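You operate a simulated robot arm through the tools that you are given. There is no shell and no other tool. Be economical: measure what you need, move in short steps, check, and stop when the job is done.

You run a simulated two-armed robot. Do the job below in one go: nothing can be reset, and whatever is moved stays where it is left.

## Task
Hold the meter still, switch it on, test the SAT brick and shut it in the sample box.
Fine: tester back where it stood. Set down upright: yellow tester.

It is judged by the outcome, as a careful person would: the job done as asked, and still so three seconds after it is handed in. It fails if anything else is knocked over, pushed out of place, dropped, spilled or broken.

## Robot
Two 6-joint arms with two-finger grippers on one trunk, on a base that drives. Base frame: it is fixed to the floor where the robot stands at the start and does not move with it; the origin is under the middle of the robot, x ahead of it, y to its left, z up; the surface under the hand at the start is at about z = 820. Lengths are in mm, angles in degrees, forces in N, time in s.
The left shoulder is at the start at [70, 148, 1402], the right one opposite. With the tool pointing down near the work surface each hand reaches from about 360 to 640 mm from the robot's upright axis, wherever it stands, measured 20 degrees to its own side. Places, roughly: inside of the sample box [400, -300, 800]; round button [500, -100, 900]; sample lid [600, -300, 900]; sample switch [400, -200, 800]. Payload 2.45 kg a hand.
The TCP of each hand is the grasp point between the finger pads, 30 mm short of the fingertips. In the tool frame z runs along the fingers and y along their closing line. Largest opening 106 mm; the body of the gripper starts 79 mm behind the TCP.
Orientation is told as [roll, pitch, yaw] about the base's x, y, z axes, in that order, counted from this pose: with the fingers straight down and closing along the base's y, the tool's x points along the base's -x, its y along +y and its z along -z.

## Interface
- The arms move only by the tool servo_tool. It takes "left_series", "right_series" or both (then of equal length, played together; a hand with none holds still); each is a list that holds one entry, the list of rows, each a list of 6 numbers: the shift along the tool's x, y, z in mm, then the turn, a rotation vector about the tool's x, y, z in degrees. In form: [[[tx, ty, tz, rx, ry, rz], ...]]. A call has 1 to 12 rows; each row is the pose to reach, as a shift and turn from the pose commanded when the call began, along the tool's axes at that moment. "left_claw" and "right_claw" are, for a hand that has rows, the closure, from 0 (fully open) to 1 (shut), set as the call begins (left out, the last holds). Each row takes 0.2 s and may step no farther than 50 mm and 8.6 degrees from the row before; otherwise, or with a gripper value out of range, the whole call is refused. Where a pose cannot be reached the arm comes as near as it can. A force on the tool above 60 N (or 10 N above the force at the start of the call, whichever is more), or a blocked arm, ends the call early, and 0.2 s more pass. Each finger travels about 72 mm/s and halts on what it meets, pressing with about 24 N; the grip force reading is that of the motor and also rises with nothing between the fingers. The clock runs only during rows and for 0.2 s after the last one: add rows that repeat a pose to give the fingers time. The reply holds the time, the measured pose of the TCP, the force on the tool along the base axes, the opening and the grip force, in the units named above and with some noise, with the torque about the TCP (base axes, N m) and any sound that the robot's microphone picked up.
- Cameras (640 x 400 px; columns grow to the right, rows downward): "scene" is now at [116.9, -7.6, 1598.2]; the picture's right is [-0.13, -0.99, 0.00], its down [-0.86, 0.11, -0.51] and it looks along [0.50, -0.06, -0.86] (base axes); focal length 273 px, centre (320, 200). "left" rides on the left gripper at [76, 2, -106] in its tool frame; the picture's right is [-0.02, 1.00, 0.00], its down [-0.78, -0.02, -0.62] and it looks along [-0.62, -0.01, 0.78] (tool axes); focal length 247 px, centre (320, 200). "right" rides on the right gripper at [76, -2, -106] in its tool frame; the picture's right is [0.02, 1.00, 0.00], its down [-0.78, 0.02, -0.62] and it looks along [-0.62, 0.01, 0.78] (tool axes); focal length 247 px, centre (320, 200). There is no depth. A picture from a camera that has moved, and an enlarged one, comes with that camera's place and axes in the base frame and with its lens.
- capture(camera): a new picture of that camera. No time passes.
- slide_trunk(by): slides the trunk up (or, below 0, down) by that many mm; the arms and the scene camera ride with it, the base frame stays. It gives what a move gives, with no picture.
- base_move(legs): drives the robot by 1 to 6 legs, each [ahead, left, turn to the left] in mm, mm and degrees, along the robot's own axes; the way and the turn of a leg run together, so that a leg with both is an arc; at most 1500 mm and 180 degrees a leg. The arms and the cameras ride along, it lands a little off, and it stops where it bumps. It gives what a move gives.
- turn_head(pan, tilt): turns the head with the scene camera to pan (to the left, within 86 degrees either way) and tilt (down, from -29 to 69), counted from straight ahead of the robot. It gives what a move gives.
- inspect(camera, box): a new picture of the part [left, top, right, bottom] of that camera's present view, enlarged. No time passes.
- job_done(): hands the job in; it is judged then, once.

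Work in short steps. Places have to be worked out from the pictures, the camera data and where the tool is seen: move nearer, look again, correct. Check each grasp and each placing, and mend what went wrong. You have 120 turns and 92 pictures in all, those below and enlarged ones among them. Open the grippers and draw the arms clear of the work before you hand the job in, unless the task says otherwise; then end with one line.

The tools are called after ">>>" as a command line: name --argument value ..., lists and objects as JSON in quotes. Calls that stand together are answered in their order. servo_tool: Moves the arms, as the interface text tells. Its arguments: {"type":"object","properties":{"left_series":{"type":"array","items":{"type":"array","items":{"type":"array","items":{"type":"number"}}}},"left_claw":{"type":"number"},"right_series":{"type":"array","items":{"type":"array","items":{"type":"array","items":{"type":"number"}}}},"right_claw":{"type":"number"}},"required":[]} The other tools are called the same way: slide_trunk (by) slides the trunk up or down; base_move (legs) drives the base; turn_head (pan, tilt) turns the head that bears the scene camera; capture (camera) takes a picture; inspect (camera, box) takes an enlarged picture of a part of a camera's view; job_done () hands the job in.

At the start:

```text
time: 0.0
left_position: [605.9, 164.9, 1072.9]
left_tool_rot: [-0.2, 0.0, 0.1]
left_wrist_force: [0.4, 0.8, -0.4]
left_moment: [0.03, 0.01, 0.01]
left_grip_width: 106.0
left_grasp_force: 0.1
right_position: [475.6, -274.0, 999.0]
right_tool_rot: [0.0, 0.0, -0.1]
right_wrist_force: [-0.2, 0.4, -0.6]
right_moment: [0.01, 0.01, 0.01]
right_grip_width: 105.9
right_grasp_force: 0.1
trunk travel left (down, up): [-875.0, 65.0]
robot x, y, heading: [-1.1, -1.4, -0.1]
head pan, tilt: [-7.3, 59.6]
```

scene: 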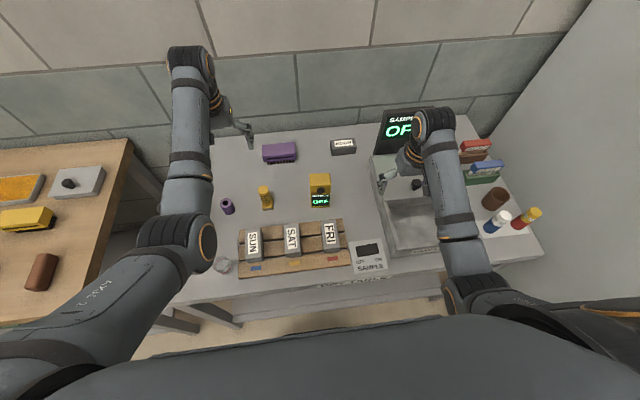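
right: 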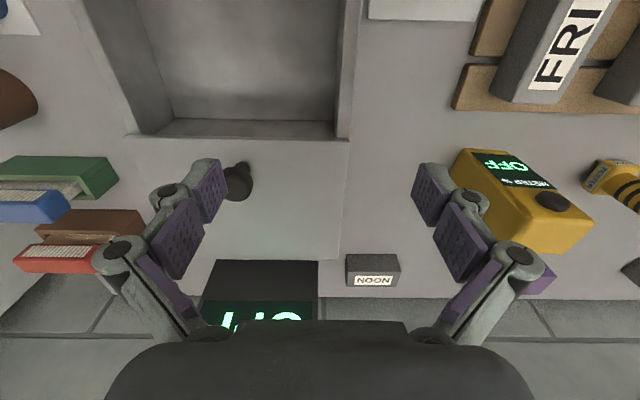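
left: 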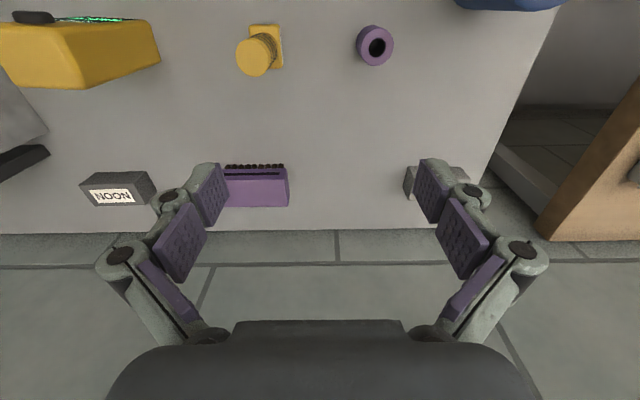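

The scene shows a yellow meter with an OFF display, a rack with SUN, SAT and FRI bricks, a sampler card and a box. I'll enlarge the important areas.

>>> inspect --camera "scene" --box '[210, 130, 370, 280]'

>>> inspect --camera "scene" --box '[340, 100, 500, 280]'

```text
2.67 times, centred on (290, 205) of scene
camera zoom: at [116.9, -7.6, 1598.2], right [-0.13, -0.99, 0.0], down [-0.86, 0.11, -0.51], along [0.5, -0.06, -0.86], focal length 727 px, centre (400, 187)
```

zoom: 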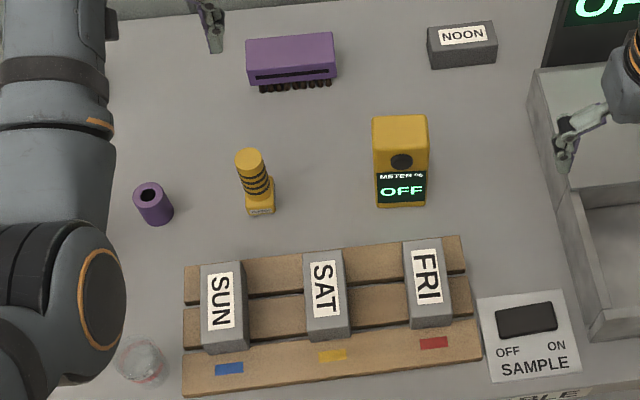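

```text
2.22 times, centred on (420, 190) of scene
camera zoom: at [116.9, -7.6, 1598.2], right [-0.13, -0.99, 0.0], down [-0.86, 0.11, -0.51], along [0.5, -0.06, -0.86], focal length 606 px, centre (98, 222)
```

zoom: 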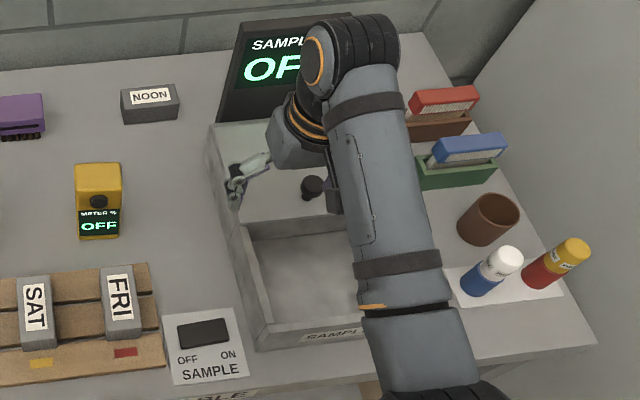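

I need a better look at the small yellow object, the meter and the box, so I'll enlarge the gripper camera views.

>>> inspect --camera "left" --box '[0, 0, 320, 200]'

>>> inspect --camera "right" --box '[400, 100, 640, 300]'

>>> inspect --camera "scene" --box '[240, 165, 350, 235]'

```text
2.00 times, centred on (160, 100) of left
camera zoom: at [529.2, 165.9, 1180.8], right [0.02, 1.0, 0.0], down [0.78, -0.02, 0.62], along [0.62, -0.01, -0.78], focal length 494 px, centre (640, 400)
```

zoom: 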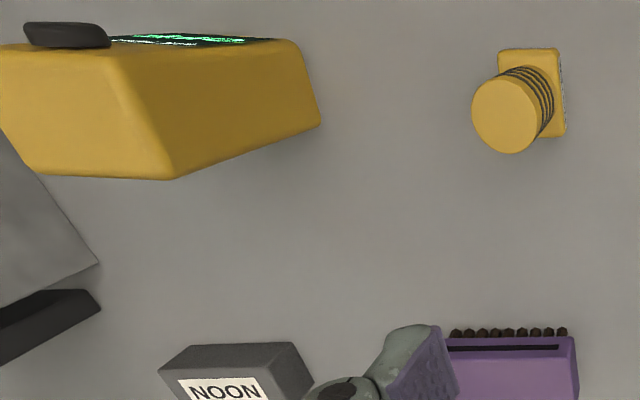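

```text
2.00 times, centred on (520, 200) of right
camera zoom: at [399.4, -276.0, 1106.4], right [-0.02, 1.0, 0.0], down [0.78, 0.02, 0.62], along [0.62, 0.01, -0.78], focal length 494 px, centre (-80, 200)
```

zoom: 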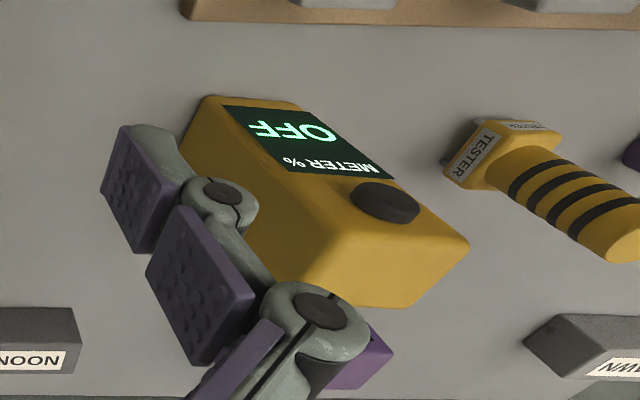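

```text
5.71 times, centred on (295, 200) of scene
camera zoom: at [116.9, -7.6, 1598.2], right [-0.13, -0.99, 0.0], down [-0.86, 0.11, -0.51], along [0.5, -0.06, -0.86], focal length 1558 px, centre (463, 200)
```

zoom: 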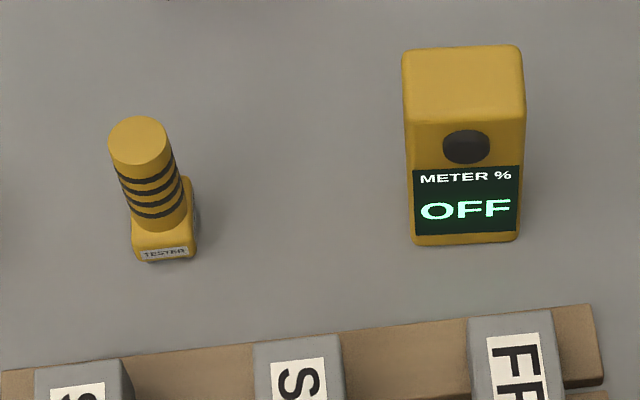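

The meter is an upright box about 60 mm wide, centred near (566, -62) with its top at z≈945. Its front faces the robot and the button is at about (536, -60, 927). I'll bring the left hand above the meter, yawed to match.

>>> servo_tool --left_series '[[[10, -45, 0, 0, 0, 2], [20, -90, 0, 0, 0, 4], [30, -135, 0, 0, 0, 6], [40, -180, 0, 0, 0, 6], [40, -227, 0, 0, 0, 6]]]' --left_claw 0

>>> capture --camera "scene"

>>> capture --camera "left"

>>> capture --camera "right"

```text
time: 1.2
left_position: [623.7, -24.6, 1061.8]
left_tool_rot: [-0.1, 0.1, -5.9]
left_wrist_force: [-0.3, -0.7, -0.2]
left_moment: [0.0, 0.03, -0.02]
left_grip_width: 105.8
left_grasp_force: 0.1
left hand out of reach, approached as far as the arm can: row 3, 4, 5
right_position: [475.6, -278.1, 999.4]
right_tool_rot: [0.1, 0.0, 0.0]
right_wrist_force: [-0.5, -0.6, -0.1]
right_moment: [-0.01, 0.01, 0.01]
right_grip_width: 106.1
right_grasp_force: 0.1
trunk travel left (down, up): [-875.0, 65.0]
robot x, y, heading: [-0.9, 1.3, 0.1]
head pan, tilt: [-7.3, 59.6]
```

```text
83 pictures are left
camera scene: at [117.6, -12.8, 1598.1], right [-0.13, -0.99, 0.0], down [-0.86, 0.11, -0.5], along [0.5, -0.06, -0.86], focal length 273 px, centre (320, 200)
```

scene: 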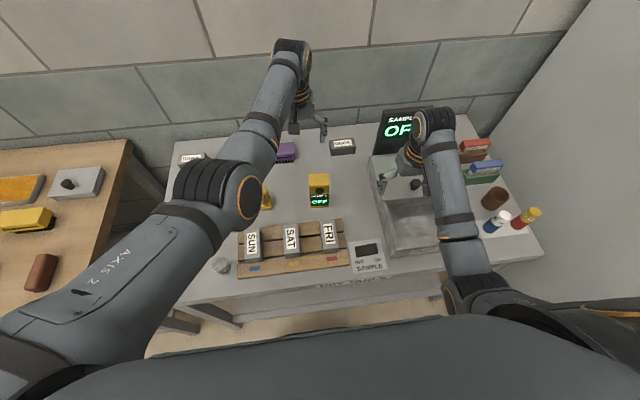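

```text
82 pictures are left
camera left: at [547.0, -14.7, 1169.1], right [0.13, 0.99, 0.0], down [0.78, -0.1, 0.62], along [0.62, -0.08, -0.78], focal length 247 px, centre (320, 200)
```

left: 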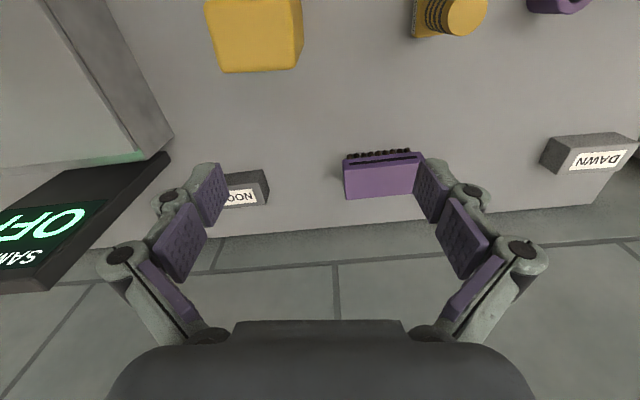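

```text
81 pictures are left
camera right: at [399.8, -279.6, 1105.2], right [-0.02, 1.0, 0.0], down [0.78, 0.01, 0.62], along [0.62, 0.02, -0.78], focal length 247 px, centre (320, 200)
```

right: 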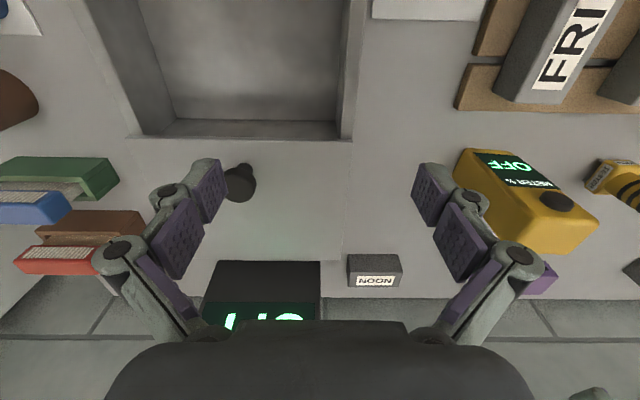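

The left arm can't reach that far across the midline. I'll shift the base about 100 mm to the right so the meter sits near the middle for both arms.

>>> base_move --legs '[[0, -110, 0]]'

```text
time: 2.4
left_position: [621.4, -126.5, 1061.7]
left_tool_rot: [-0.2, 0.1, -5.9]
left_wrist_force: [-0.1, -0.1, 0.3]
left_moment: [-0.02, 0.0, -0.01]
left_grip_width: 105.9
left_grasp_force: 0.0
right_position: [474.6, -383.8, 1000.4]
right_tool_rot: [-0.1, 0.0, -0.1]
right_wrist_force: [-0.9, 0.2, -0.7]
right_moment: [0.0, -0.01, 0.0]
right_grip_width: 105.8
right_grasp_force: 0.0
trunk travel left (down, up): [-875.0, 65.0]
robot x, y, heading: [-1.2, -110.9, 0.0]
head pan, tilt: [-7.3, 59.6]
```

Left hand is at (621, -126). I'll move it toward (566, -62), above the meter.

>>> servo_tool --left_series '[[[15, 29, 0, 0, 0, 0], [40, 58, 0, 0, 0, 0], [62, 58, 0, 0, 0, 0]]]'

>>> capture --camera "left"

```text
time: 3.4
left_position: [585.6, -12.9, 1067.4]
left_tool_rot: [3.9, -1.5, -3.0]
left_wrist_force: [0.1, -0.1, -0.3]
left_moment: [0.02, 0.05, -0.01]
left_grip_width: 106.1
left_grasp_force: 0.0
right_position: [474.9, -382.7, 1000.7]
right_tool_rot: [-0.1, 0.0, -0.1]
right_wrist_force: [0.2, 0.2, 0.8]
right_moment: [0.03, -0.01, 0.01]
right_grip_width: 106.2
right_grasp_force: 0.0
trunk travel left (down, up): [-875.0, 65.0]
robot x, y, heading: [-0.9, -110.1, 0.2]
head pan, tilt: [-7.3, 59.6]
stopped in row 3 (left hand): the arm was blocked; the commanded pose is now the measured one
```

```text
80 pictures are left
camera left: at [505.4, -15.7, 1172.2], right [0.07, 0.99, 0.07], down [0.76, -0.1, 0.64], along [0.64, 0.01, -0.77], focal length 247 px, centre (320, 200)
```

left: 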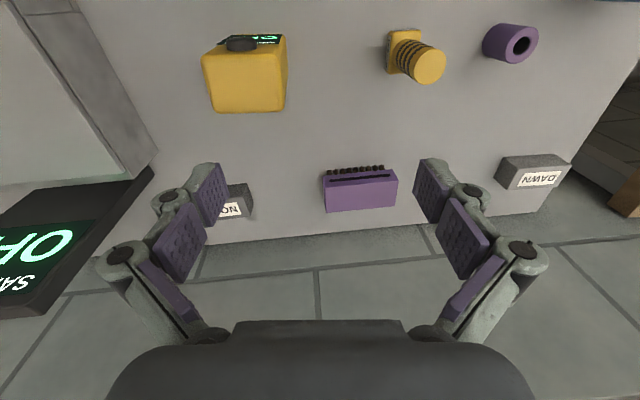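

The commanded pose is now reset to (586, -13). I'll step toward the meter again while lowering slightly and correcting the tilt.

>>> servo_tool --left_series '[[[10, -15, 20, 2, 0.8, 1.5], [20, -30, 40, 3.9, 1.5, 3], [20, -49, 60, 3.9, 1.5, 3], [20, -49, 60, 3.9, 1.5, 3]]]'

>>> capture --camera "scene"

```text
time: 4.6
left_position: [579.1, -12.1, 1009.7]
left_tool_rot: [3.6, -1.2, -3.7]
left_wrist_force: [0.7, -0.1, -0.4]
left_moment: [-0.01, -0.01, 0.0]
left_grip_width: 106.2
left_grasp_force: 0.1
right_position: [474.7, -384.0, 1000.5]
right_tool_rot: [0.0, 0.0, -0.1]
right_wrist_force: [-0.4, 0.3, 0.1]
right_moment: [-0.01, -0.01, -0.01]
right_grip_width: 106.1
right_grasp_force: 0.0
trunk travel left (down, up): [-875.0, 65.0]
robot x, y, heading: [-3.3, -109.4, 0.1]
head pan, tilt: [-7.3, 59.6]
stopped in row 4 (left hand): the arm was blocked; the commanded pose is now the measured one
```

```text
79 pictures are left
camera scene: at [116.6, -116.8, 1598.2], right [-0.13, -0.99, 0.0], down [-0.86, 0.11, -0.51], along [0.5, -0.06, -0.86], focal length 273 px, centre (320, 200)
```

scene: 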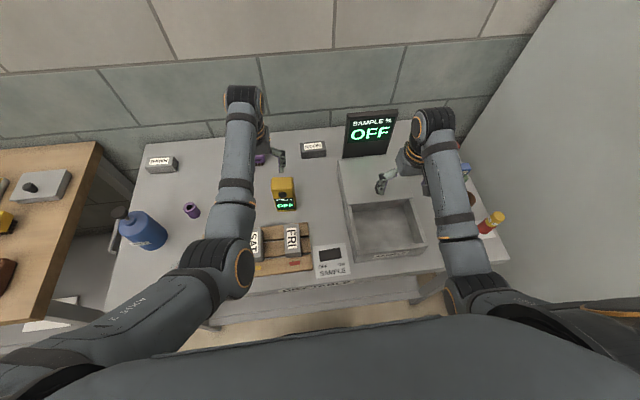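

The left hand keeps stalling near y = +98 relative to the robot, and the limit seems to relax farther forward. I'll test that in free air by moving forward and inward.

>>> servo_tool --left_series '[[[-35, 0, -10, 2, 0.5, 1], [-60, -25, -20, 3.6, 1.2, 2.5], [-60, -50, -20, 3.6, 1.2, 2.5], [-60, -80, -20, 3.6, 1.2, 2.5], [-60, -80, -20, 3.6, 1.2, 2.5]]]'

```text
time: 5.8
left_position: [631.1, -100.2, 1026.5]
left_tool_rot: [-0.3, 0.3, -6.4]
left_wrist_force: [0.8, -0.3, 0.0]
left_moment: [-0.03, 0.01, -0.02]
left_grip_width: 106.1
left_grasp_force: 0.0
right_position: [475.1, -383.7, 1000.5]
right_tool_rot: [0.0, 0.0, -0.1]
right_wrist_force: [-0.6, 0.7, -0.1]
right_moment: [-0.02, 0.02, -0.03]
right_grip_width: 105.9
right_grasp_force: 0.1
trunk travel left (down, up): [-875.0, 65.0]
robot x, y, heading: [-3.0, -109.1, 0.1]
head pan, tilt: [-7.3, 59.6]
```

It works: the hand is at (631, -100). From here I'll try drawing back toward (590, -62).

>>> servo_tool --left_series '[[[0, 38, 0, 0, 0, 0], [15, 36, 10, 0, 0, 0], [30, 35, 20, 0, 0, 0], [40, 34, 30, 0, 0, 0], [40, 34, 30, 0, 0, 0]]]'

```text
time: 7.0
left_position: [594.2, -63.0, 995.6]
left_tool_rot: [-0.3, 0.4, -6.3]
left_wrist_force: [-0.6, 0.0, 0.5]
left_moment: [0.02, 0.02, -0.02]
left_grip_width: 106.1
left_grasp_force: 0.1
right_position: [476.0, -384.3, 999.8]
right_tool_rot: [0.0, 0.0, -0.1]
right_wrist_force: [-0.4, 0.0, 0.1]
right_moment: [-0.02, 0.02, 0.0]
right_grip_width: 106.2
right_grasp_force: 0.1
trunk travel left (down, up): [-875.0, 65.0]
robot x, y, heading: [1.2, -106.8, -0.1]
head pan, tilt: [-7.3, 59.6]
```

Now at (594, -63, 996). I'll continue to x≈568 at the same height and then look.

>>> servo_tool --left_series '[[[13, 1, 0, 0, 0, 0], [26, 2, 0, 0, 0, 0], [26, 2, 0, 0, 0, 0]]]'

>>> capture --camera "left"

>>> capture --camera "scene"

```text
time: 8.0
left_position: [585.9, -28.8, 1003.8]
left_tool_rot: [2.1, -1.2, -4.8]
left_wrist_force: [-0.3, -0.1, 0.0]
left_moment: [0.01, 0.02, -0.01]
left_grip_width: 106.1
left_grasp_force: 0.0
right_position: [475.6, -383.2, 1001.4]
right_tool_rot: [0.0, 0.0, 0.0]
right_wrist_force: [-0.7, 0.2, -0.3]
right_moment: [0.0, 0.01, -0.02]
right_grip_width: 105.9
right_grasp_force: 0.1
trunk travel left (down, up): [-875.0, 65.0]
robot x, y, heading: [-2.2, -109.9, -0.1]
head pan, tilt: [-7.3, 59.6]
stopped in row 3 (left hand): the arm was blocked; the commanded pose is now the measured one
```

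```text
78 pictures are left
camera left: at [506.6, -25.2, 1109.4], right [0.1, 0.99, 0.04], down [0.76, -0.1, 0.64], along [0.64, -0.04, -0.77], focal length 247 px, centre (320, 200)
```

left: 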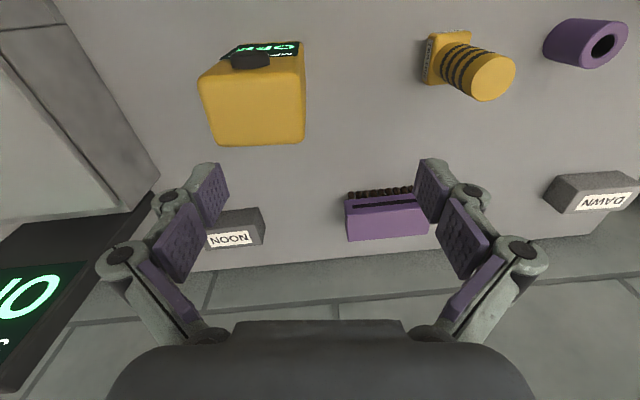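

```text
77 pictures are left
camera scene: at [116.8, -117.2, 1598.2], right [-0.13, -0.99, 0.0], down [-0.86, 0.11, -0.51], along [0.5, -0.06, -0.86], focal length 273 px, centre (320, 200)
```

scene: 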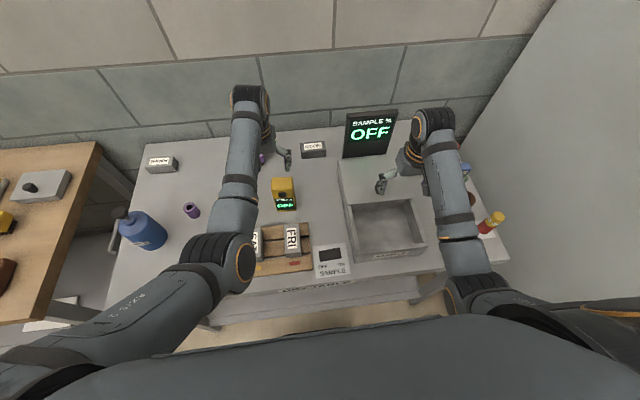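

The arm is consistently blocked when the hand comes within about 585 mm of the robot near the midline. I'll back the base off 65 mm to work at longer reach.

>>> base_move --legs '[[-65, 0, 0]]'

```text
time: 9.0
left_position: [524.7, -28.6, 1000.6]
left_tool_rot: [2.0, -0.9, -4.8]
left_wrist_force: [0.1, 0.1, -0.3]
left_moment: [-0.01, 0.1, -0.02]
left_grip_width: 106.0
left_grasp_force: 0.1
right_position: [415.7, -383.3, 997.3]
right_tool_rot: [0.1, 0.3, -0.1]
right_wrist_force: [-0.4, -0.8, -0.7]
right_moment: [-0.01, 0.08, 0.02]
right_grip_width: 105.9
right_grasp_force: 0.0
trunk travel left (down, up): [-875.0, 65.0]
robot x, y, heading: [-64.8, -109.8, 0.1]
head pan, tilt: [-7.3, 59.6]
```

Now I'll move the left hand forward to above the meter at (567, -63).

>>> servo_tool --left_series '[[[-30, 0, 0, 1, 0.5, 0.7], [-45, -15, 0, 2, 0.9, 1.3], [-45, -31, 0, 2, 0.9, 1.3], [-45, -31, 0, 2, 0.9, 1.3]]]'

>>> capture --camera "left"

```text
time: 10.0
left_position: [562.9, -63.2, 1001.8]
left_tool_rot: [0.1, -0.1, -6.1]
left_wrist_force: [0.1, 0.3, -0.1]
left_moment: [0.0, 0.01, -0.02]
left_grip_width: 106.1
left_grasp_force: 0.1
right_position: [412.3, -383.1, 1001.0]
right_tool_rot: [0.0, -0.1, -0.1]
right_wrist_force: [-0.2, -0.4, 0.5]
right_moment: [-0.01, -0.02, 0.01]
right_grip_width: 105.9
right_grasp_force: 0.1
trunk travel left (down, up): [-875.0, 65.0]
robot x, y, heading: [-65.2, -111.0, -0.1]
head pan, tilt: [-7.3, 59.6]
```

```text
76 pictures are left
camera left: at [486.5, -54.7, 1109.3], right [0.13, 0.99, 0.0], down [0.78, -0.1, 0.62], along [0.62, -0.08, -0.78], focal length 247 px, centre (320, 200)
```

left: 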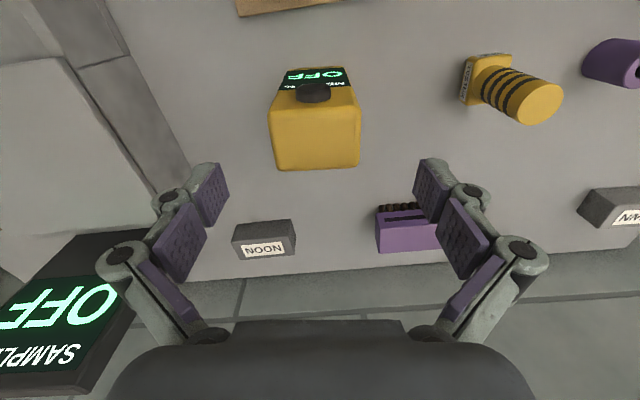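

The meter's top is centred at about (560, -67), with the hand nearly above it. I'll descend to z≈928, then close gently on its sides.

>>> servo_tool --left_series '[[[3, -4, 25, 0, 0, 0], [3, -4, 50, 0, 0, 0], [3, -4, 74, 0, 0, 0], [3, -4, 74, 0, 0, 0]]]'

>>> capture --camera "left"

```text
time: 11.0
left_position: [548.7, -60.6, 932.9]
left_tool_rot: [0.1, -0.2, -6.1]
left_wrist_force: [-0.6, 0.7, 0.1]
left_moment: [0.0, -0.01, 0.0]
left_grip_width: 106.0
left_grasp_force: 0.1
left hand out of reach, approached as far as the arm can: row 2, 3, 4
right_position: [411.1, -384.4, 1000.0]
right_tool_rot: [0.0, -0.1, -0.2]
right_wrist_force: [0.4, 0.2, -0.1]
right_moment: [0.02, 0.0, 0.0]
right_grip_width: 106.0
right_grasp_force: 0.1
trunk travel left (down, up): [-875.0, 65.0]
robot x, y, heading: [-64.2, -109.9, -0.0]
head pan, tilt: [-7.3, 59.6]
```

```text
75 pictures are left
camera left: at [472.8, -52.1, 1039.4], right [0.13, 0.99, 0.0], down [0.77, -0.1, 0.62], along [0.62, -0.08, -0.78], focal length 247 px, centre (320, 200)
```

left: 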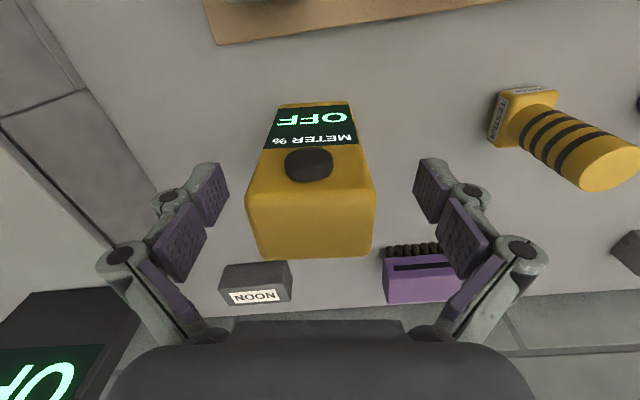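

The tool is now at the outer reach limit for this height. I'll lift both hands, then lower the trunk 70 mm so that this height is within comfortable reach.

>>> servo_tool --left_series '[[[0, 0, -35, 0, 0, 0], [0, 0, -70, 0, 0, 0], [0, 0, -70, 0, 0, 0]]]' --right_series '[[[0, 0, -40, 0, 0, 0], [0, 0, -80, 0, 0, 0], [0, 0, -80, 0, 0, 0]]]'

>>> slide_trunk --by -70

```text
time: 11.8
left_position: [547.1, -59.9, 1002.7]
left_tool_rot: [0.0, -0.1, -6.1]
left_wrist_force: [-0.6, 0.5, -0.2]
left_moment: [-0.02, 0.0, 0.03]
left_grip_width: 105.9
left_grasp_force: 0.1
right_position: [419.6, -397.0, 1031.9]
right_tool_rot: [0.1, -0.2, -0.1]
right_wrist_force: [-0.3, -0.2, -0.6]
right_moment: [0.0, 0.04, 0.01]
right_grip_width: 106.0
right_grasp_force: 0.1
right hand out of reach, approached as far as the arm can: row 1, 2, 3
trunk travel left (down, up): [-875.0, 65.0]
robot x, y, heading: [-68.7, -108.6, 0.1]
head pan, tilt: [-7.3, 59.6]
```

```text
time: 12.9
left_position: [546.8, -59.2, 932.2]
left_tool_rot: [0.2, -0.2, -6.1]
left_wrist_force: [0.5, -0.1, 1.1]
left_moment: [-0.02, -0.01, -0.02]
left_grip_width: 106.0
left_grasp_force: 0.0
right_position: [419.9, -398.2, 960.3]
right_tool_rot: [0.1, -0.2, -0.1]
right_wrist_force: [-0.5, 0.7, -0.5]
right_moment: [0.05, 0.02, -0.01]
right_grip_width: 106.3
right_grasp_force: 0.1
trunk travel left (down, up): [-805.0, 135.0]
robot x, y, heading: [-63.3, -110.5, 0.3]
head pan, tilt: [-7.3, 59.6]
```

Left is now at (547, -59, 932), straddling the meter. I'll correct by (+13, -8, -4) and close.

>>> servo_tool --left_series '[[[-14, -7, 4, 0, 0, 0], [-14, -7, 4, 0, 0, 0]]]' --left_claw 0

>>> capture --camera "left"

>>> capture --camera "scene"

```text
time: 13.5
left_position: [559.5, -67.9, 928.1]
left_tool_rot: [0.2, -0.1, -6.1]
left_wrist_force: [0.1, -0.4, -0.9]
left_moment: [-0.01, -0.03, 0.04]
left_grip_width: 106.2
left_grasp_force: 0.1
right_position: [420.3, -398.6, 961.6]
right_tool_rot: [0.2, -0.2, -0.1]
right_wrist_force: [-0.4, 0.5, 0.2]
right_moment: [-0.01, 0.0, -0.01]
right_grip_width: 105.9
right_grasp_force: 0.1
trunk travel left (down, up): [-805.0, 135.0]
robot x, y, heading: [-61.4, -110.2, -0.2]
head pan, tilt: [-7.3, 59.6]
```

```text
74 pictures are left
camera left: at [483.7, -59.6, 1035.4], right [0.13, 0.99, 0.0], down [0.77, -0.1, 0.62], along [0.62, -0.08, -0.78], focal length 247 px, centre (320, 200)
```

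left: 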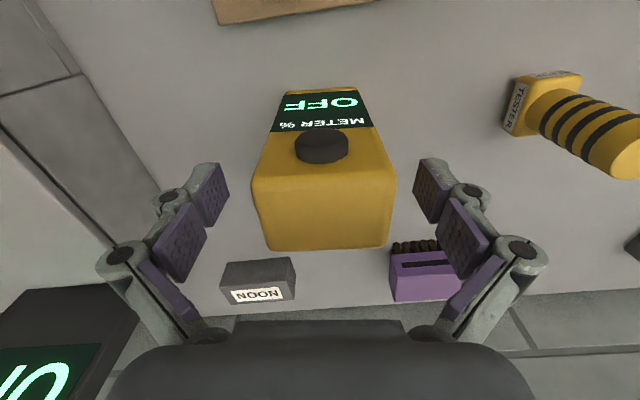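

```text
73 pictures are left
camera scene: at [51.8, -117.0, 1528.3], right [-0.13, -0.99, 0.0], down [-0.86, 0.11, -0.51], along [0.5, -0.06, -0.86], focal length 273 px, centre (320, 200)
```

scene: 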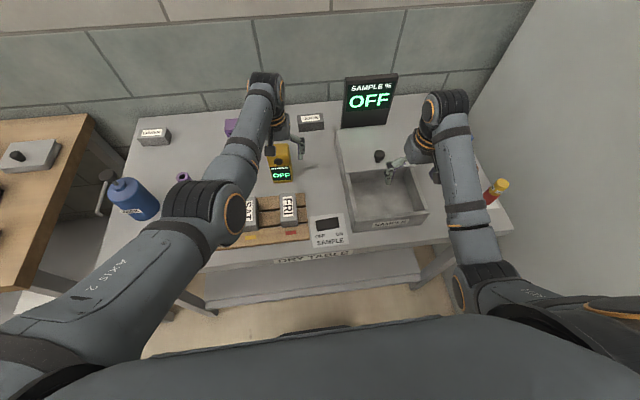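

The meter is centred between the fingers, so I'll close the left gripper on it.

>>> servo_tool --left_series '[[[0, 0, 0, 0, 0, 0], [0, 0, 0, 0, 0, 0], [0, 0, 0, 0, 0, 0], [0, 0, 0, 0, 0, 0]]]' --left_claw 1

>>> capture --camera "left"

>>> capture --camera "right"

```text
time: 14.5
left_position: [560.2, -67.8, 929.4]
left_tool_rot: [0.1, -0.1, -6.0]
left_wrist_force: [0.7, 0.1, 1.2]
left_moment: [0.0, -0.01, 0.03]
left_grip_width: 61.7
left_grasp_force: 24.1
right_position: [420.9, -397.7, 960.7]
right_tool_rot: [0.0, -0.2, -0.1]
right_wrist_force: [0.7, 0.6, 0.4]
right_moment: [0.01, 0.0, -0.01]
right_grip_width: 106.0
right_grasp_force: 0.0
trunk travel left (down, up): [-805.0, 135.0]
robot x, y, heading: [-66.3, -112.3, 0.2]
head pan, tilt: [-7.3, 59.6]
```

```text
72 pictures are left
camera left: at [484.0, -59.6, 1035.2], right [0.13, 0.99, 0.0], down [0.78, -0.1, 0.62], along [0.62, -0.08, -0.78], focal length 247 px, centre (320, 200)
```

left: 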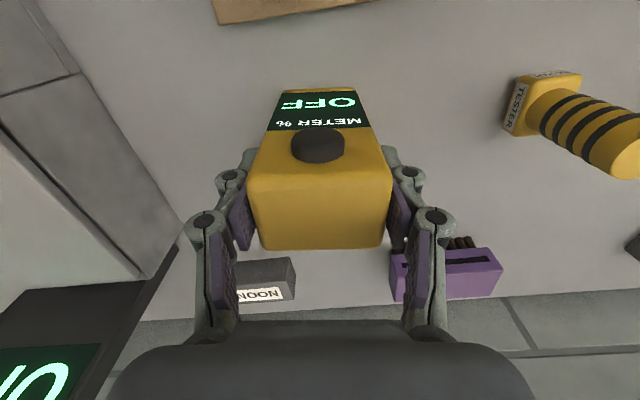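

```text
71 pictures are left
camera right: at [343.8, -399.9, 1066.8], right [-0.02, 1.0, 0.0], down [0.78, 0.02, 0.62], along [0.62, 0.01, -0.78], focal length 247 px, centre (320, 200)
```

right: 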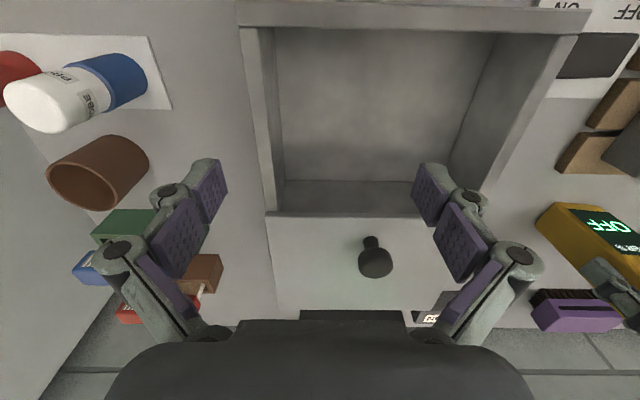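

The meter is firmly held (61.7 mm, 24 N) and the button is at about (532, -67, 927). I'll close the right gripper and roll it so the fingers point left and down, bringing it to a safe standoff on the right.

>>> servo_tool --right_series '[[[-10, 25, -20, -8.5, 0, 0], [-20, 55, -35, -17, 0, 0], [-30, 85, -40, -25.5, 0, 0], [-40, 115, -40, -34, 0, 0], [-50, 145, -40, -42.5, 0, 0], [-60, 175, -40, -51, 0, 0], [-70, 200, -40, -59.5, 0, 0], [-70, 200, -40, -59.5, 0, 0]]]' --right_claw 1

>>> capture --camera "scene"

>>> capture --camera "right"

```text
time: 16.3
left_position: [559.0, -68.1, 928.3]
left_tool_rot: [0.1, -0.2, -6.1]
left_wrist_force: [-1.2, 0.8, 0.3]
left_moment: [-0.02, 0.07, 0.01]
left_grip_width: 61.6
left_grasp_force: 23.9
right_position: [489.6, -197.6, 998.8]
right_tool_rot: [59.6, -0.2, 0.0]
right_wrist_force: [0.2, 1.3, -0.5]
right_moment: [-0.01, 0.01, 0.03]
right_grip_width: 0.2
right_grasp_force: 24.2
right hand out of reach, approached as far as the arm can: row 1
trunk travel left (down, up): [-805.0, 135.0]
robot x, y, heading: [-62.0, -105.9, -0.1]
head pan, tilt: [-7.3, 59.6]
```

```text
70 pictures are left
camera scene: at [52.1, -117.2, 1528.2], right [-0.13, -0.99, 0.0], down [-0.86, 0.11, -0.51], along [0.5, -0.06, -0.86], focal length 273 px, centre (320, 200)
```

scene: 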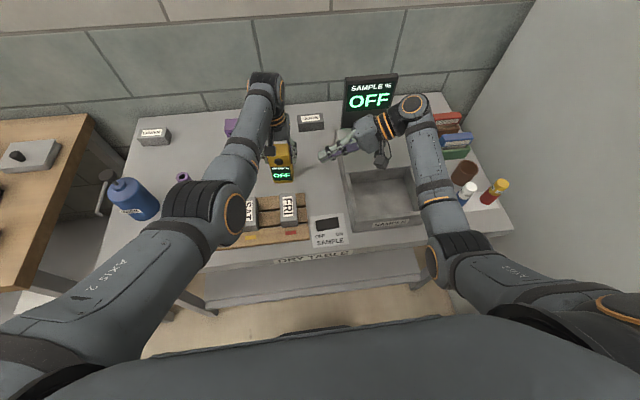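

```text
69 pictures are left
camera right: at [413.0, -289.9, 1050.4], right [-0.02, 0.5, 0.86], down [0.78, -0.53, 0.33], along [0.62, 0.68, -0.38], focal length 247 px, centre (320, 200)
```

right: 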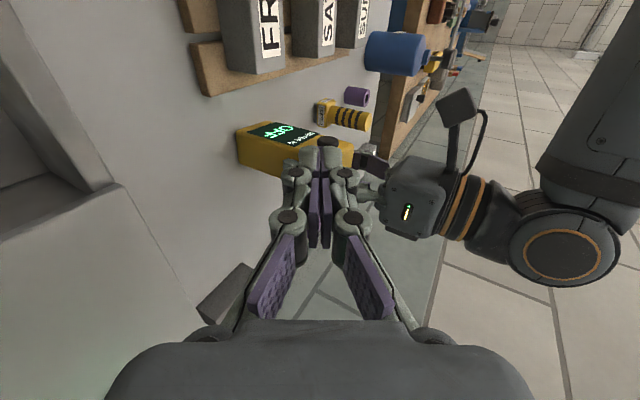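

The approach is clear: the left camera stalk sits well above the path. I'll advance along the finger axis to in front of the button, keeping about 30 mm of x clearance.

>>> servo_tool --right_series '[[[0, 1, 40, 0, 0, 0], [0, 2, 80, 0, 0, 0], [0, 4, 110, 0, 0, 0], [0, 4, 129, 0, 0, 0], [0, 4, 129, 0, 0, 0]]]'

>>> capture --camera "left"

>>> capture --camera "right"

```text
time: 17.5
left_position: [559.9, -68.3, 928.6]
left_tool_rot: [0.0, -0.2, -6.1]
left_wrist_force: [0.4, 0.9, 0.3]
left_moment: [-0.08, 0.01, 0.01]
left_grip_width: 61.5
left_grasp_force: 24.5
right_position: [492.6, -83.2, 938.6]
right_tool_rot: [59.6, -0.2, -0.1]
right_wrist_force: [-0.1, -0.2, 0.1]
right_moment: [0.01, 0.02, 0.02]
right_grip_width: 0.0
right_grasp_force: 24.1
trunk travel left (down, up): [-805.0, 135.0]
robot x, y, heading: [-65.6, -111.0, 0.1]
head pan, tilt: [-7.3, 59.6]
```

```text
68 pictures are left
camera left: at [483.8, -59.7, 1035.2], right [0.13, 0.99, 0.0], down [0.78, -0.1, 0.62], along [0.62, -0.08, -0.78], focal length 247 px, centre (320, 200)
```

left: 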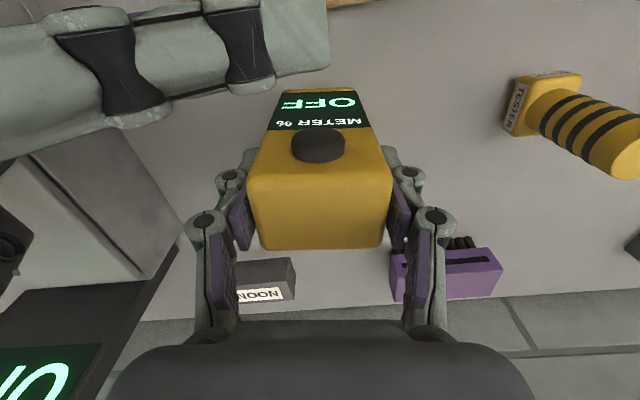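

```text
67 pictures are left
camera right: at [414.9, -177.1, 990.0], right [-0.02, 0.51, 0.86], down [0.78, -0.53, 0.33], along [0.62, 0.68, -0.38], focal length 247 px, centre (320, 200)
```

right: 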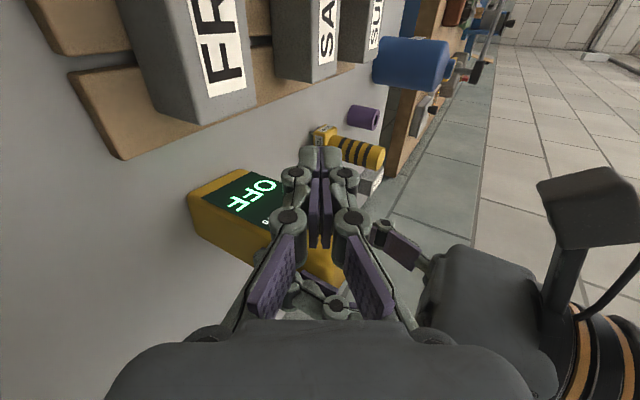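

The fingertip is aligned with the button in y and z. I'll move forward in +x in small steps until contact, watching the force.

>>> servo_tool --right_series '[[[-14, 0, 0, 0, 0, 0], [-20, 0, 0, 0, 0, 0], [-24, 0, 0, 0, 0, 0]]]'

>>> capture --camera "left"

```text
time: 18.3
left_position: [559.7, -67.6, 927.6]
left_tool_rot: [0.1, -0.2, -6.1]
left_wrist_force: [-0.8, 0.8, -1.2]
left_moment: [0.0, 0.07, 0.01]
left_grip_width: 61.5
left_grasp_force: 24.0
right_position: [514.3, -84.5, 939.2]
right_tool_rot: [59.5, -0.2, -0.1]
right_wrist_force: [0.0, 0.6, 0.4]
right_moment: [0.01, -0.02, 0.02]
right_grip_width: 0.0
right_grasp_force: 24.0
trunk travel left (down, up): [-805.0, 135.0]
robot x, y, heading: [-64.3, -109.2, -0.1]
head pan, tilt: [-7.3, 59.6]
```

```text
66 pictures are left
camera left: at [483.8, -59.5, 1035.2], right [0.13, 0.99, 0.0], down [0.78, -0.1, 0.62], along [0.62, -0.08, -0.78], focal length 247 px, centre (320, 200)
```

left: 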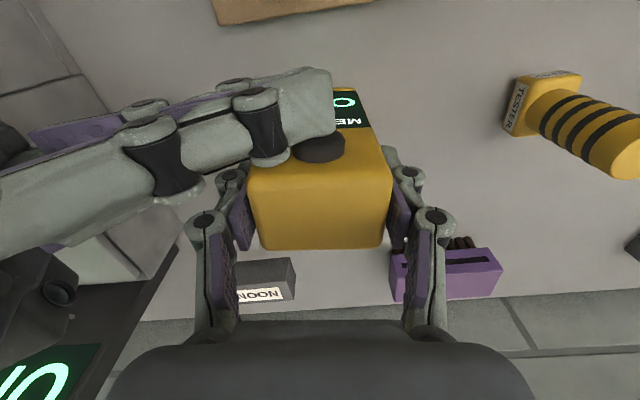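

No contact yet, but the finger's protruding knuckle sits beside the button and could hit the case first. I'll back off slightly and advance along the fingers so the knuckle lines up with the button centre.

>>> servo_tool --right_series '[[[8, 0, 0, 0, 0, 0], [8, 0, 14, 0, 0, 0], [8, 0, 25, 0, 0, 0], [8, 0, 25, 0, 0, 0]]]'

>>> capture --camera "left"

>>> inspect --camera "right" --box '[160, 120, 480, 340]'

```text
time: 19.3
left_position: [560.3, -67.0, 927.7]
left_tool_rot: [0.1, -0.2, -6.1]
left_wrist_force: [-0.6, -0.1, 0.6]
left_moment: [0.01, 0.05, -0.02]
left_grip_width: 61.7
left_grasp_force: 24.5
right_position: [506.9, -63.8, 925.2]
right_tool_rot: [59.6, -0.2, -0.1]
right_wrist_force: [-0.3, -0.8, 0.0]
right_moment: [0.0, 0.02, -0.03]
right_grip_width: 0.1
right_grasp_force: 24.0
trunk travel left (down, up): [-805.0, 135.0]
robot x, y, heading: [-71.8, -107.5, 0.1]
head pan, tilt: [-7.3, 59.6]
```

```text
65 pictures are left
camera left: at [483.8, -59.7, 1035.2], right [0.13, 0.99, 0.0], down [0.78, -0.1, 0.62], along [0.62, -0.08, -0.78], focal length 247 px, centre (320, 200)
```

left: 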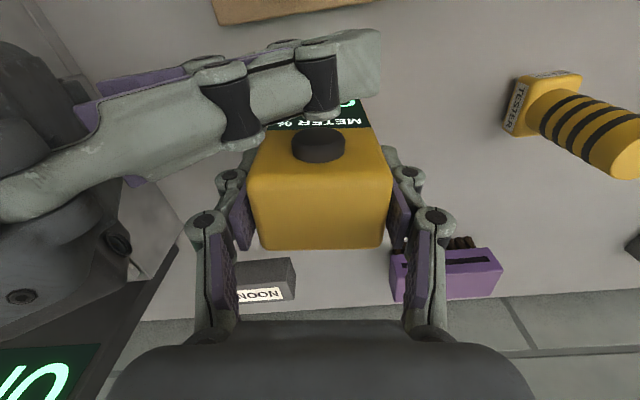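

```text
1.82 times, centred on (320, 230) of right
camera zoom: at [430.0, -156.9, 978.5], right [-0.02, 0.51, 0.86], down [0.78, -0.53, 0.33], along [0.62, 0.68, -0.38], focal length 449 px, centre (320, 146)
```

zoom: 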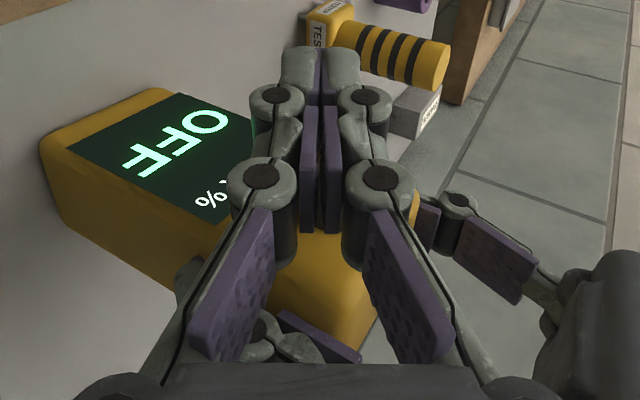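

The knuckle is lined up with the button centre, so I'll press in small +x steps.

>>> servo_tool --right_series '[[[-4, 0, 0, 0, 0, 0], [-7, 0, 0, 0, 0, 0], [-10, 0, 0, 0, 0, 0]]]'

>>> capture --camera "left"

```text
time: 20.1
left_position: [560.2, -68.9, 928.7]
left_tool_rot: [0.1, -0.2, -6.2]
left_wrist_force: [-0.6, -0.2, -0.1]
left_moment: [-0.01, 0.01, -0.01]
left_grip_width: 61.6
left_grasp_force: 23.8
right_position: [515.7, -63.9, 926.2]
right_tool_rot: [59.7, -0.1, -0.2]
right_wrist_force: [0.2, -0.2, 0.2]
right_moment: [-0.02, 0.01, 0.0]
right_grip_width: 0.3
right_grasp_force: 23.7
trunk travel left (down, up): [-805.0, 135.0]
robot x, y, heading: [-63.5, -111.1, 0.1]
head pan, tilt: [-7.3, 59.6]
```

```text
63 pictures are left
camera left: at [483.8, -59.6, 1035.2], right [0.13, 0.99, 0.0], down [0.78, -0.1, 0.62], along [0.62, -0.08, -0.78], focal length 247 px, centre (320, 200)
```

left: 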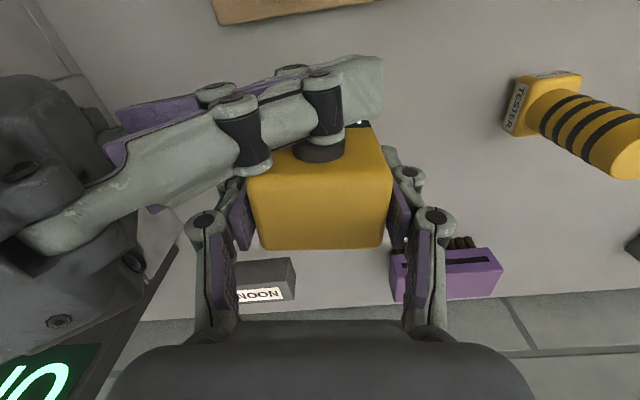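

The knuckle is just in front of the button with no force yet. I'll keep going in 2 mm steps.

>>> servo_tool --right_series '[[[-2, 0, 0, 0, 0, 0], [-4, 0, 0, 0, 0, 0], [-6, 0, 0, 0, 0, 0]]]'

```text
time: 20.9
left_position: [561.6, -68.6, 927.8]
left_tool_rot: [0.1, -0.3, -6.1]
left_wrist_force: [4.3, -0.3, -0.1]
left_moment: [-0.02, 0.04, 0.04]
left_grip_width: 62.0
left_grasp_force: 24.3
right_position: [523.0, -63.0, 926.8]
right_tool_rot: [59.6, -0.1, 0.0]
right_wrist_force: [-4.4, -0.2, 0.5]
right_moment: [-0.01, 0.02, -0.06]
right_grip_width: 6.0
right_grasp_force: 24.4
trunk travel left (down, up): [-805.0, 135.0]
robot x, y, heading: [-63.5, -114.3, -0.1]
head pan, tilt: [-7.3, 59.6]
heard: click
```

I heard a click at about 4 N. I'll back off and check the display.

>>> servo_tool --right_series '[[[10, 0, 0, 0, 0, 0], [20, 0, 0, 0, 0, 0], [20, 0, -40, 0, 0, 0], [20, 0, -80, 0, 0, 0], [20, 0, -120, 0, 0, 0], [20, 0, -150, 0, 0, 0]]]'

>>> capture --camera "left"

>>> capture --camera "scene"

```text
time: 22.3
left_position: [560.9, -68.4, 928.5]
left_tool_rot: [0.1, 0.0, -6.1]
left_wrist_force: [-0.6, 1.2, 1.7]
left_moment: [-0.11, 0.02, -0.04]
left_grip_width: 61.6
left_grasp_force: 23.9
right_position: [500.8, -192.5, 1001.8]
right_tool_rot: [59.5, -0.2, -0.1]
right_wrist_force: [0.7, -0.5, 0.1]
right_moment: [-0.01, -0.01, 0.02]
right_grip_width: 0.0
right_grasp_force: 23.9
trunk travel left (down, up): [-805.0, 135.0]
robot x, y, heading: [-65.8, -114.1, 0.1]
head pan, tilt: [-7.3, 59.6]
```

```text
62 pictures are left
camera left: at [483.6, -60.0, 1035.3], right [0.13, 0.99, 0.0], down [0.78, -0.1, 0.62], along [0.62, -0.08, -0.78], focal length 247 px, centre (320, 200)
```

left: 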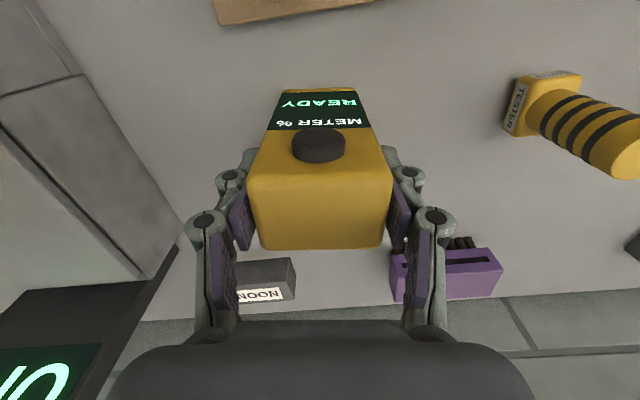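

```text
61 pictures are left
camera scene: at [51.9, -117.9, 1528.2], right [-0.13, -0.99, 0.0], down [-0.86, 0.11, -0.51], along [0.5, -0.06, -0.86], focal length 273 px, centre (320, 200)
```

scene: 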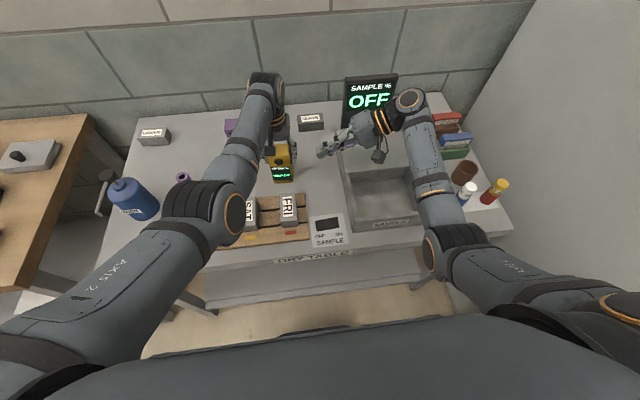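

The meter reads READY. I'll release it and lift the left hand straight up.

>>> servo_tool --left_series '[[[0, 0, 0, 0, 0, 0], [0, 0, 0, 0, 0, 0], [0, 0, 0, 0, 0, 0], [0, 0, -25, 0, 0, 0], [0, 0, -50, 0, 0, 0], [0, 0, -75, 0, 0, 0], [0, 0, -75, 0, 0, 0]]]' --left_claw 0

>>> slide_trunk --by 70

```text
time: 23.9
left_position: [560.5, -69.9, 1003.5]
left_tool_rot: [0.1, -0.1, -6.1]
left_wrist_force: [0.3, 0.4, -0.9]
left_moment: [-0.03, -0.02, 0.01]
left_grip_width: 105.9
left_grasp_force: 0.0
right_position: [501.4, -191.0, 1003.2]
right_tool_rot: [59.7, -0.3, -0.1]
right_wrist_force: [0.1, -0.5, -0.6]
right_moment: [-0.02, 0.01, 0.01]
right_grip_width: 0.0
right_grasp_force: 23.9
trunk travel left (down, up): [-805.0, 135.0]
robot x, y, heading: [-65.0, -109.7, 0.2]
head pan, tilt: [-7.3, 59.6]
```

```text
time: 24.9
left_position: [559.6, -70.1, 1073.6]
left_tool_rot: [0.1, -0.2, -6.1]
left_wrist_force: [0.4, 0.1, 0.4]
left_moment: [-0.01, 0.01, 0.01]
left_grip_width: 106.0
left_grasp_force: 0.1
right_position: [501.8, -192.0, 1073.2]
right_tool_rot: [59.6, -0.3, -0.1]
right_wrist_force: [0.2, -0.7, 0.0]
right_moment: [0.04, 0.0, 0.0]
right_grip_width: 0.0
right_grasp_force: 23.9
trunk travel left (down, up): [-875.0, 65.0]
robot x, y, heading: [-63.9, -111.2, -0.0]
head pan, tilt: [-7.3, 59.6]
```

The meter is released. Next I'll drive a little forward and left so that the tester at about (570, 107) is in comfortable reach of the left hand.

>>> base_move --legs '[[45, 50, 0]]'

>>> servo_tool --left_series '[[[0, 40, 0, 0, 0, -3], [0, 80, 0, 0, 0, -6], [5, 115, 0, 0, 0, -6], [5, 115, 0, 0, 0, -6]]]'

>>> capture --camera "left"

>>> capture --camera "scene"

```text
time: 25.9
left_position: [599.9, -25.8, 1077.9]
left_tool_rot: [0.3, -0.4, -6.1]
left_wrist_force: [0.6, -0.2, 0.7]
left_moment: [0.06, -0.06, -0.01]
left_grip_width: 106.0
left_grasp_force: 0.1
right_position: [541.4, -147.8, 1074.5]
right_tool_rot: [59.8, -0.4, -0.1]
right_wrist_force: [-0.8, 0.3, 0.9]
right_moment: [0.01, -0.02, -0.1]
right_grip_width: 0.0
right_grasp_force: 24.3
trunk travel left (down, up): [-875.0, 65.0]
robot x, y, heading: [-23.0, -62.2, -0.0]
head pan, tilt: [-7.3, 59.6]
```

```text
time: 26.9
left_position: [611.8, 94.8, 1076.2]
left_tool_rot: [0.0, -0.1, -0.1]
left_wrist_force: [-0.2, -0.9, -1.0]
left_moment: [0.02, 0.03, 0.0]
left_grip_width: 105.9
left_grasp_force: 0.0
right_position: [545.1, -145.3, 1074.4]
right_tool_rot: [59.7, -0.1, -0.1]
right_wrist_force: [-0.6, -0.1, -0.3]
right_moment: [0.0, -0.02, 0.02]
right_grip_width: 0.1
right_grasp_force: 24.3
trunk travel left (down, up): [-875.0, 65.0]
robot x, y, heading: [-22.0, -59.6, -0.1]
head pan, tilt: [-7.3, 59.6]
```

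```text
60 pictures are left
camera left: at [534.9, 94.3, 1183.1], right [0.02, 1.0, 0.0], down [0.78, -0.02, 0.62], along [0.62, -0.01, -0.78], focal length 247 px, centre (320, 200)
```

left: 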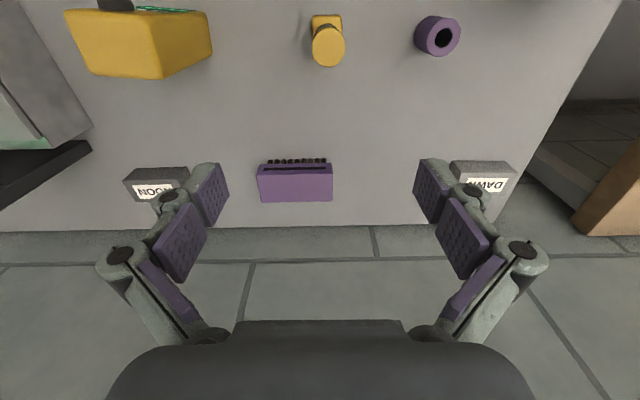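

```text
59 pictures are left
camera scene: at [96.7, -69.4, 1598.2], right [-0.13, -0.99, 0.0], down [-0.86, 0.11, -0.51], along [0.5, -0.06, -0.86], focal length 273 px, centre (320, 200)
```

scene: 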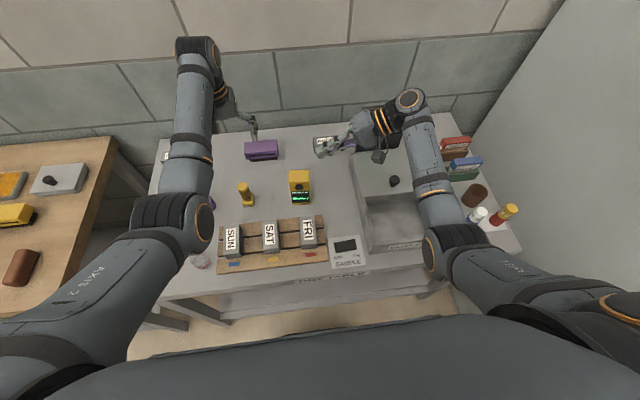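

The tester top is at about (568, 102). I'll move lower and closer above it to measure better.

>>> servo_tool --left_series '[[[15, 5, 25, 0, 0, 0], [28, 9, 50, 0, 0, 0], [37, 9, 75, 0, 0, 0], [37, 9, 75, 0, 0, 0]]]'

>>> capture --camera "left"

>>> inspect --camera "scene" --box '[200, 170, 330, 260]'

```text
time: 27.9
left_position: [575.5, 104.3, 1001.1]
left_tool_rot: [0.0, -0.1, -0.1]
left_wrist_force: [0.3, -0.4, 0.7]
left_moment: [0.03, 0.01, -0.02]
left_grip_width: 106.2
left_grasp_force: 0.1
right_position: [545.6, -143.6, 1073.5]
right_tool_rot: [59.5, -0.3, -0.1]
right_wrist_force: [-0.6, 0.2, 0.1]
right_moment: [0.01, 0.03, -0.02]
right_grip_width: 0.0
right_grasp_force: 23.9
trunk travel left (down, up): [-875.0, 65.0]
robot x, y, heading: [-19.9, -63.4, 0.1]
head pan, tilt: [-7.3, 59.6]
```

```text
58 pictures are left
camera left: at [498.4, 105.0, 1107.0], right [0.02, 1.0, 0.0], down [0.78, -0.02, 0.62], along [0.62, -0.01, -0.78], focal length 247 px, centre (320, 200)
```

left: 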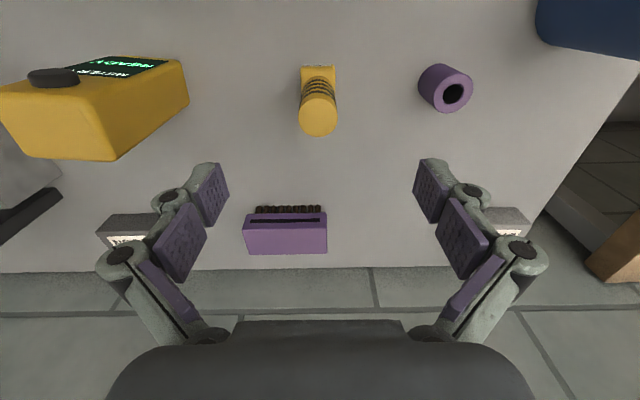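

```text
4.44 times, centred on (265, 215) of scene
camera zoom: at [97.1, -68.1, 1598.2], right [-0.13, -0.99, 0.0], down [-0.86, 0.11, -0.51], along [0.5, -0.06, -0.86], focal length 1212 px, centre (564, 133)
```

zoom: 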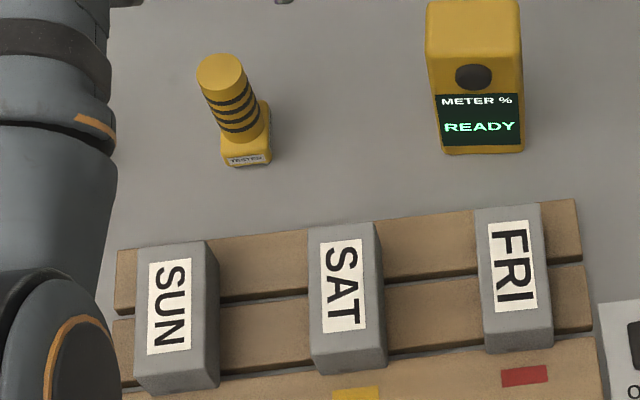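

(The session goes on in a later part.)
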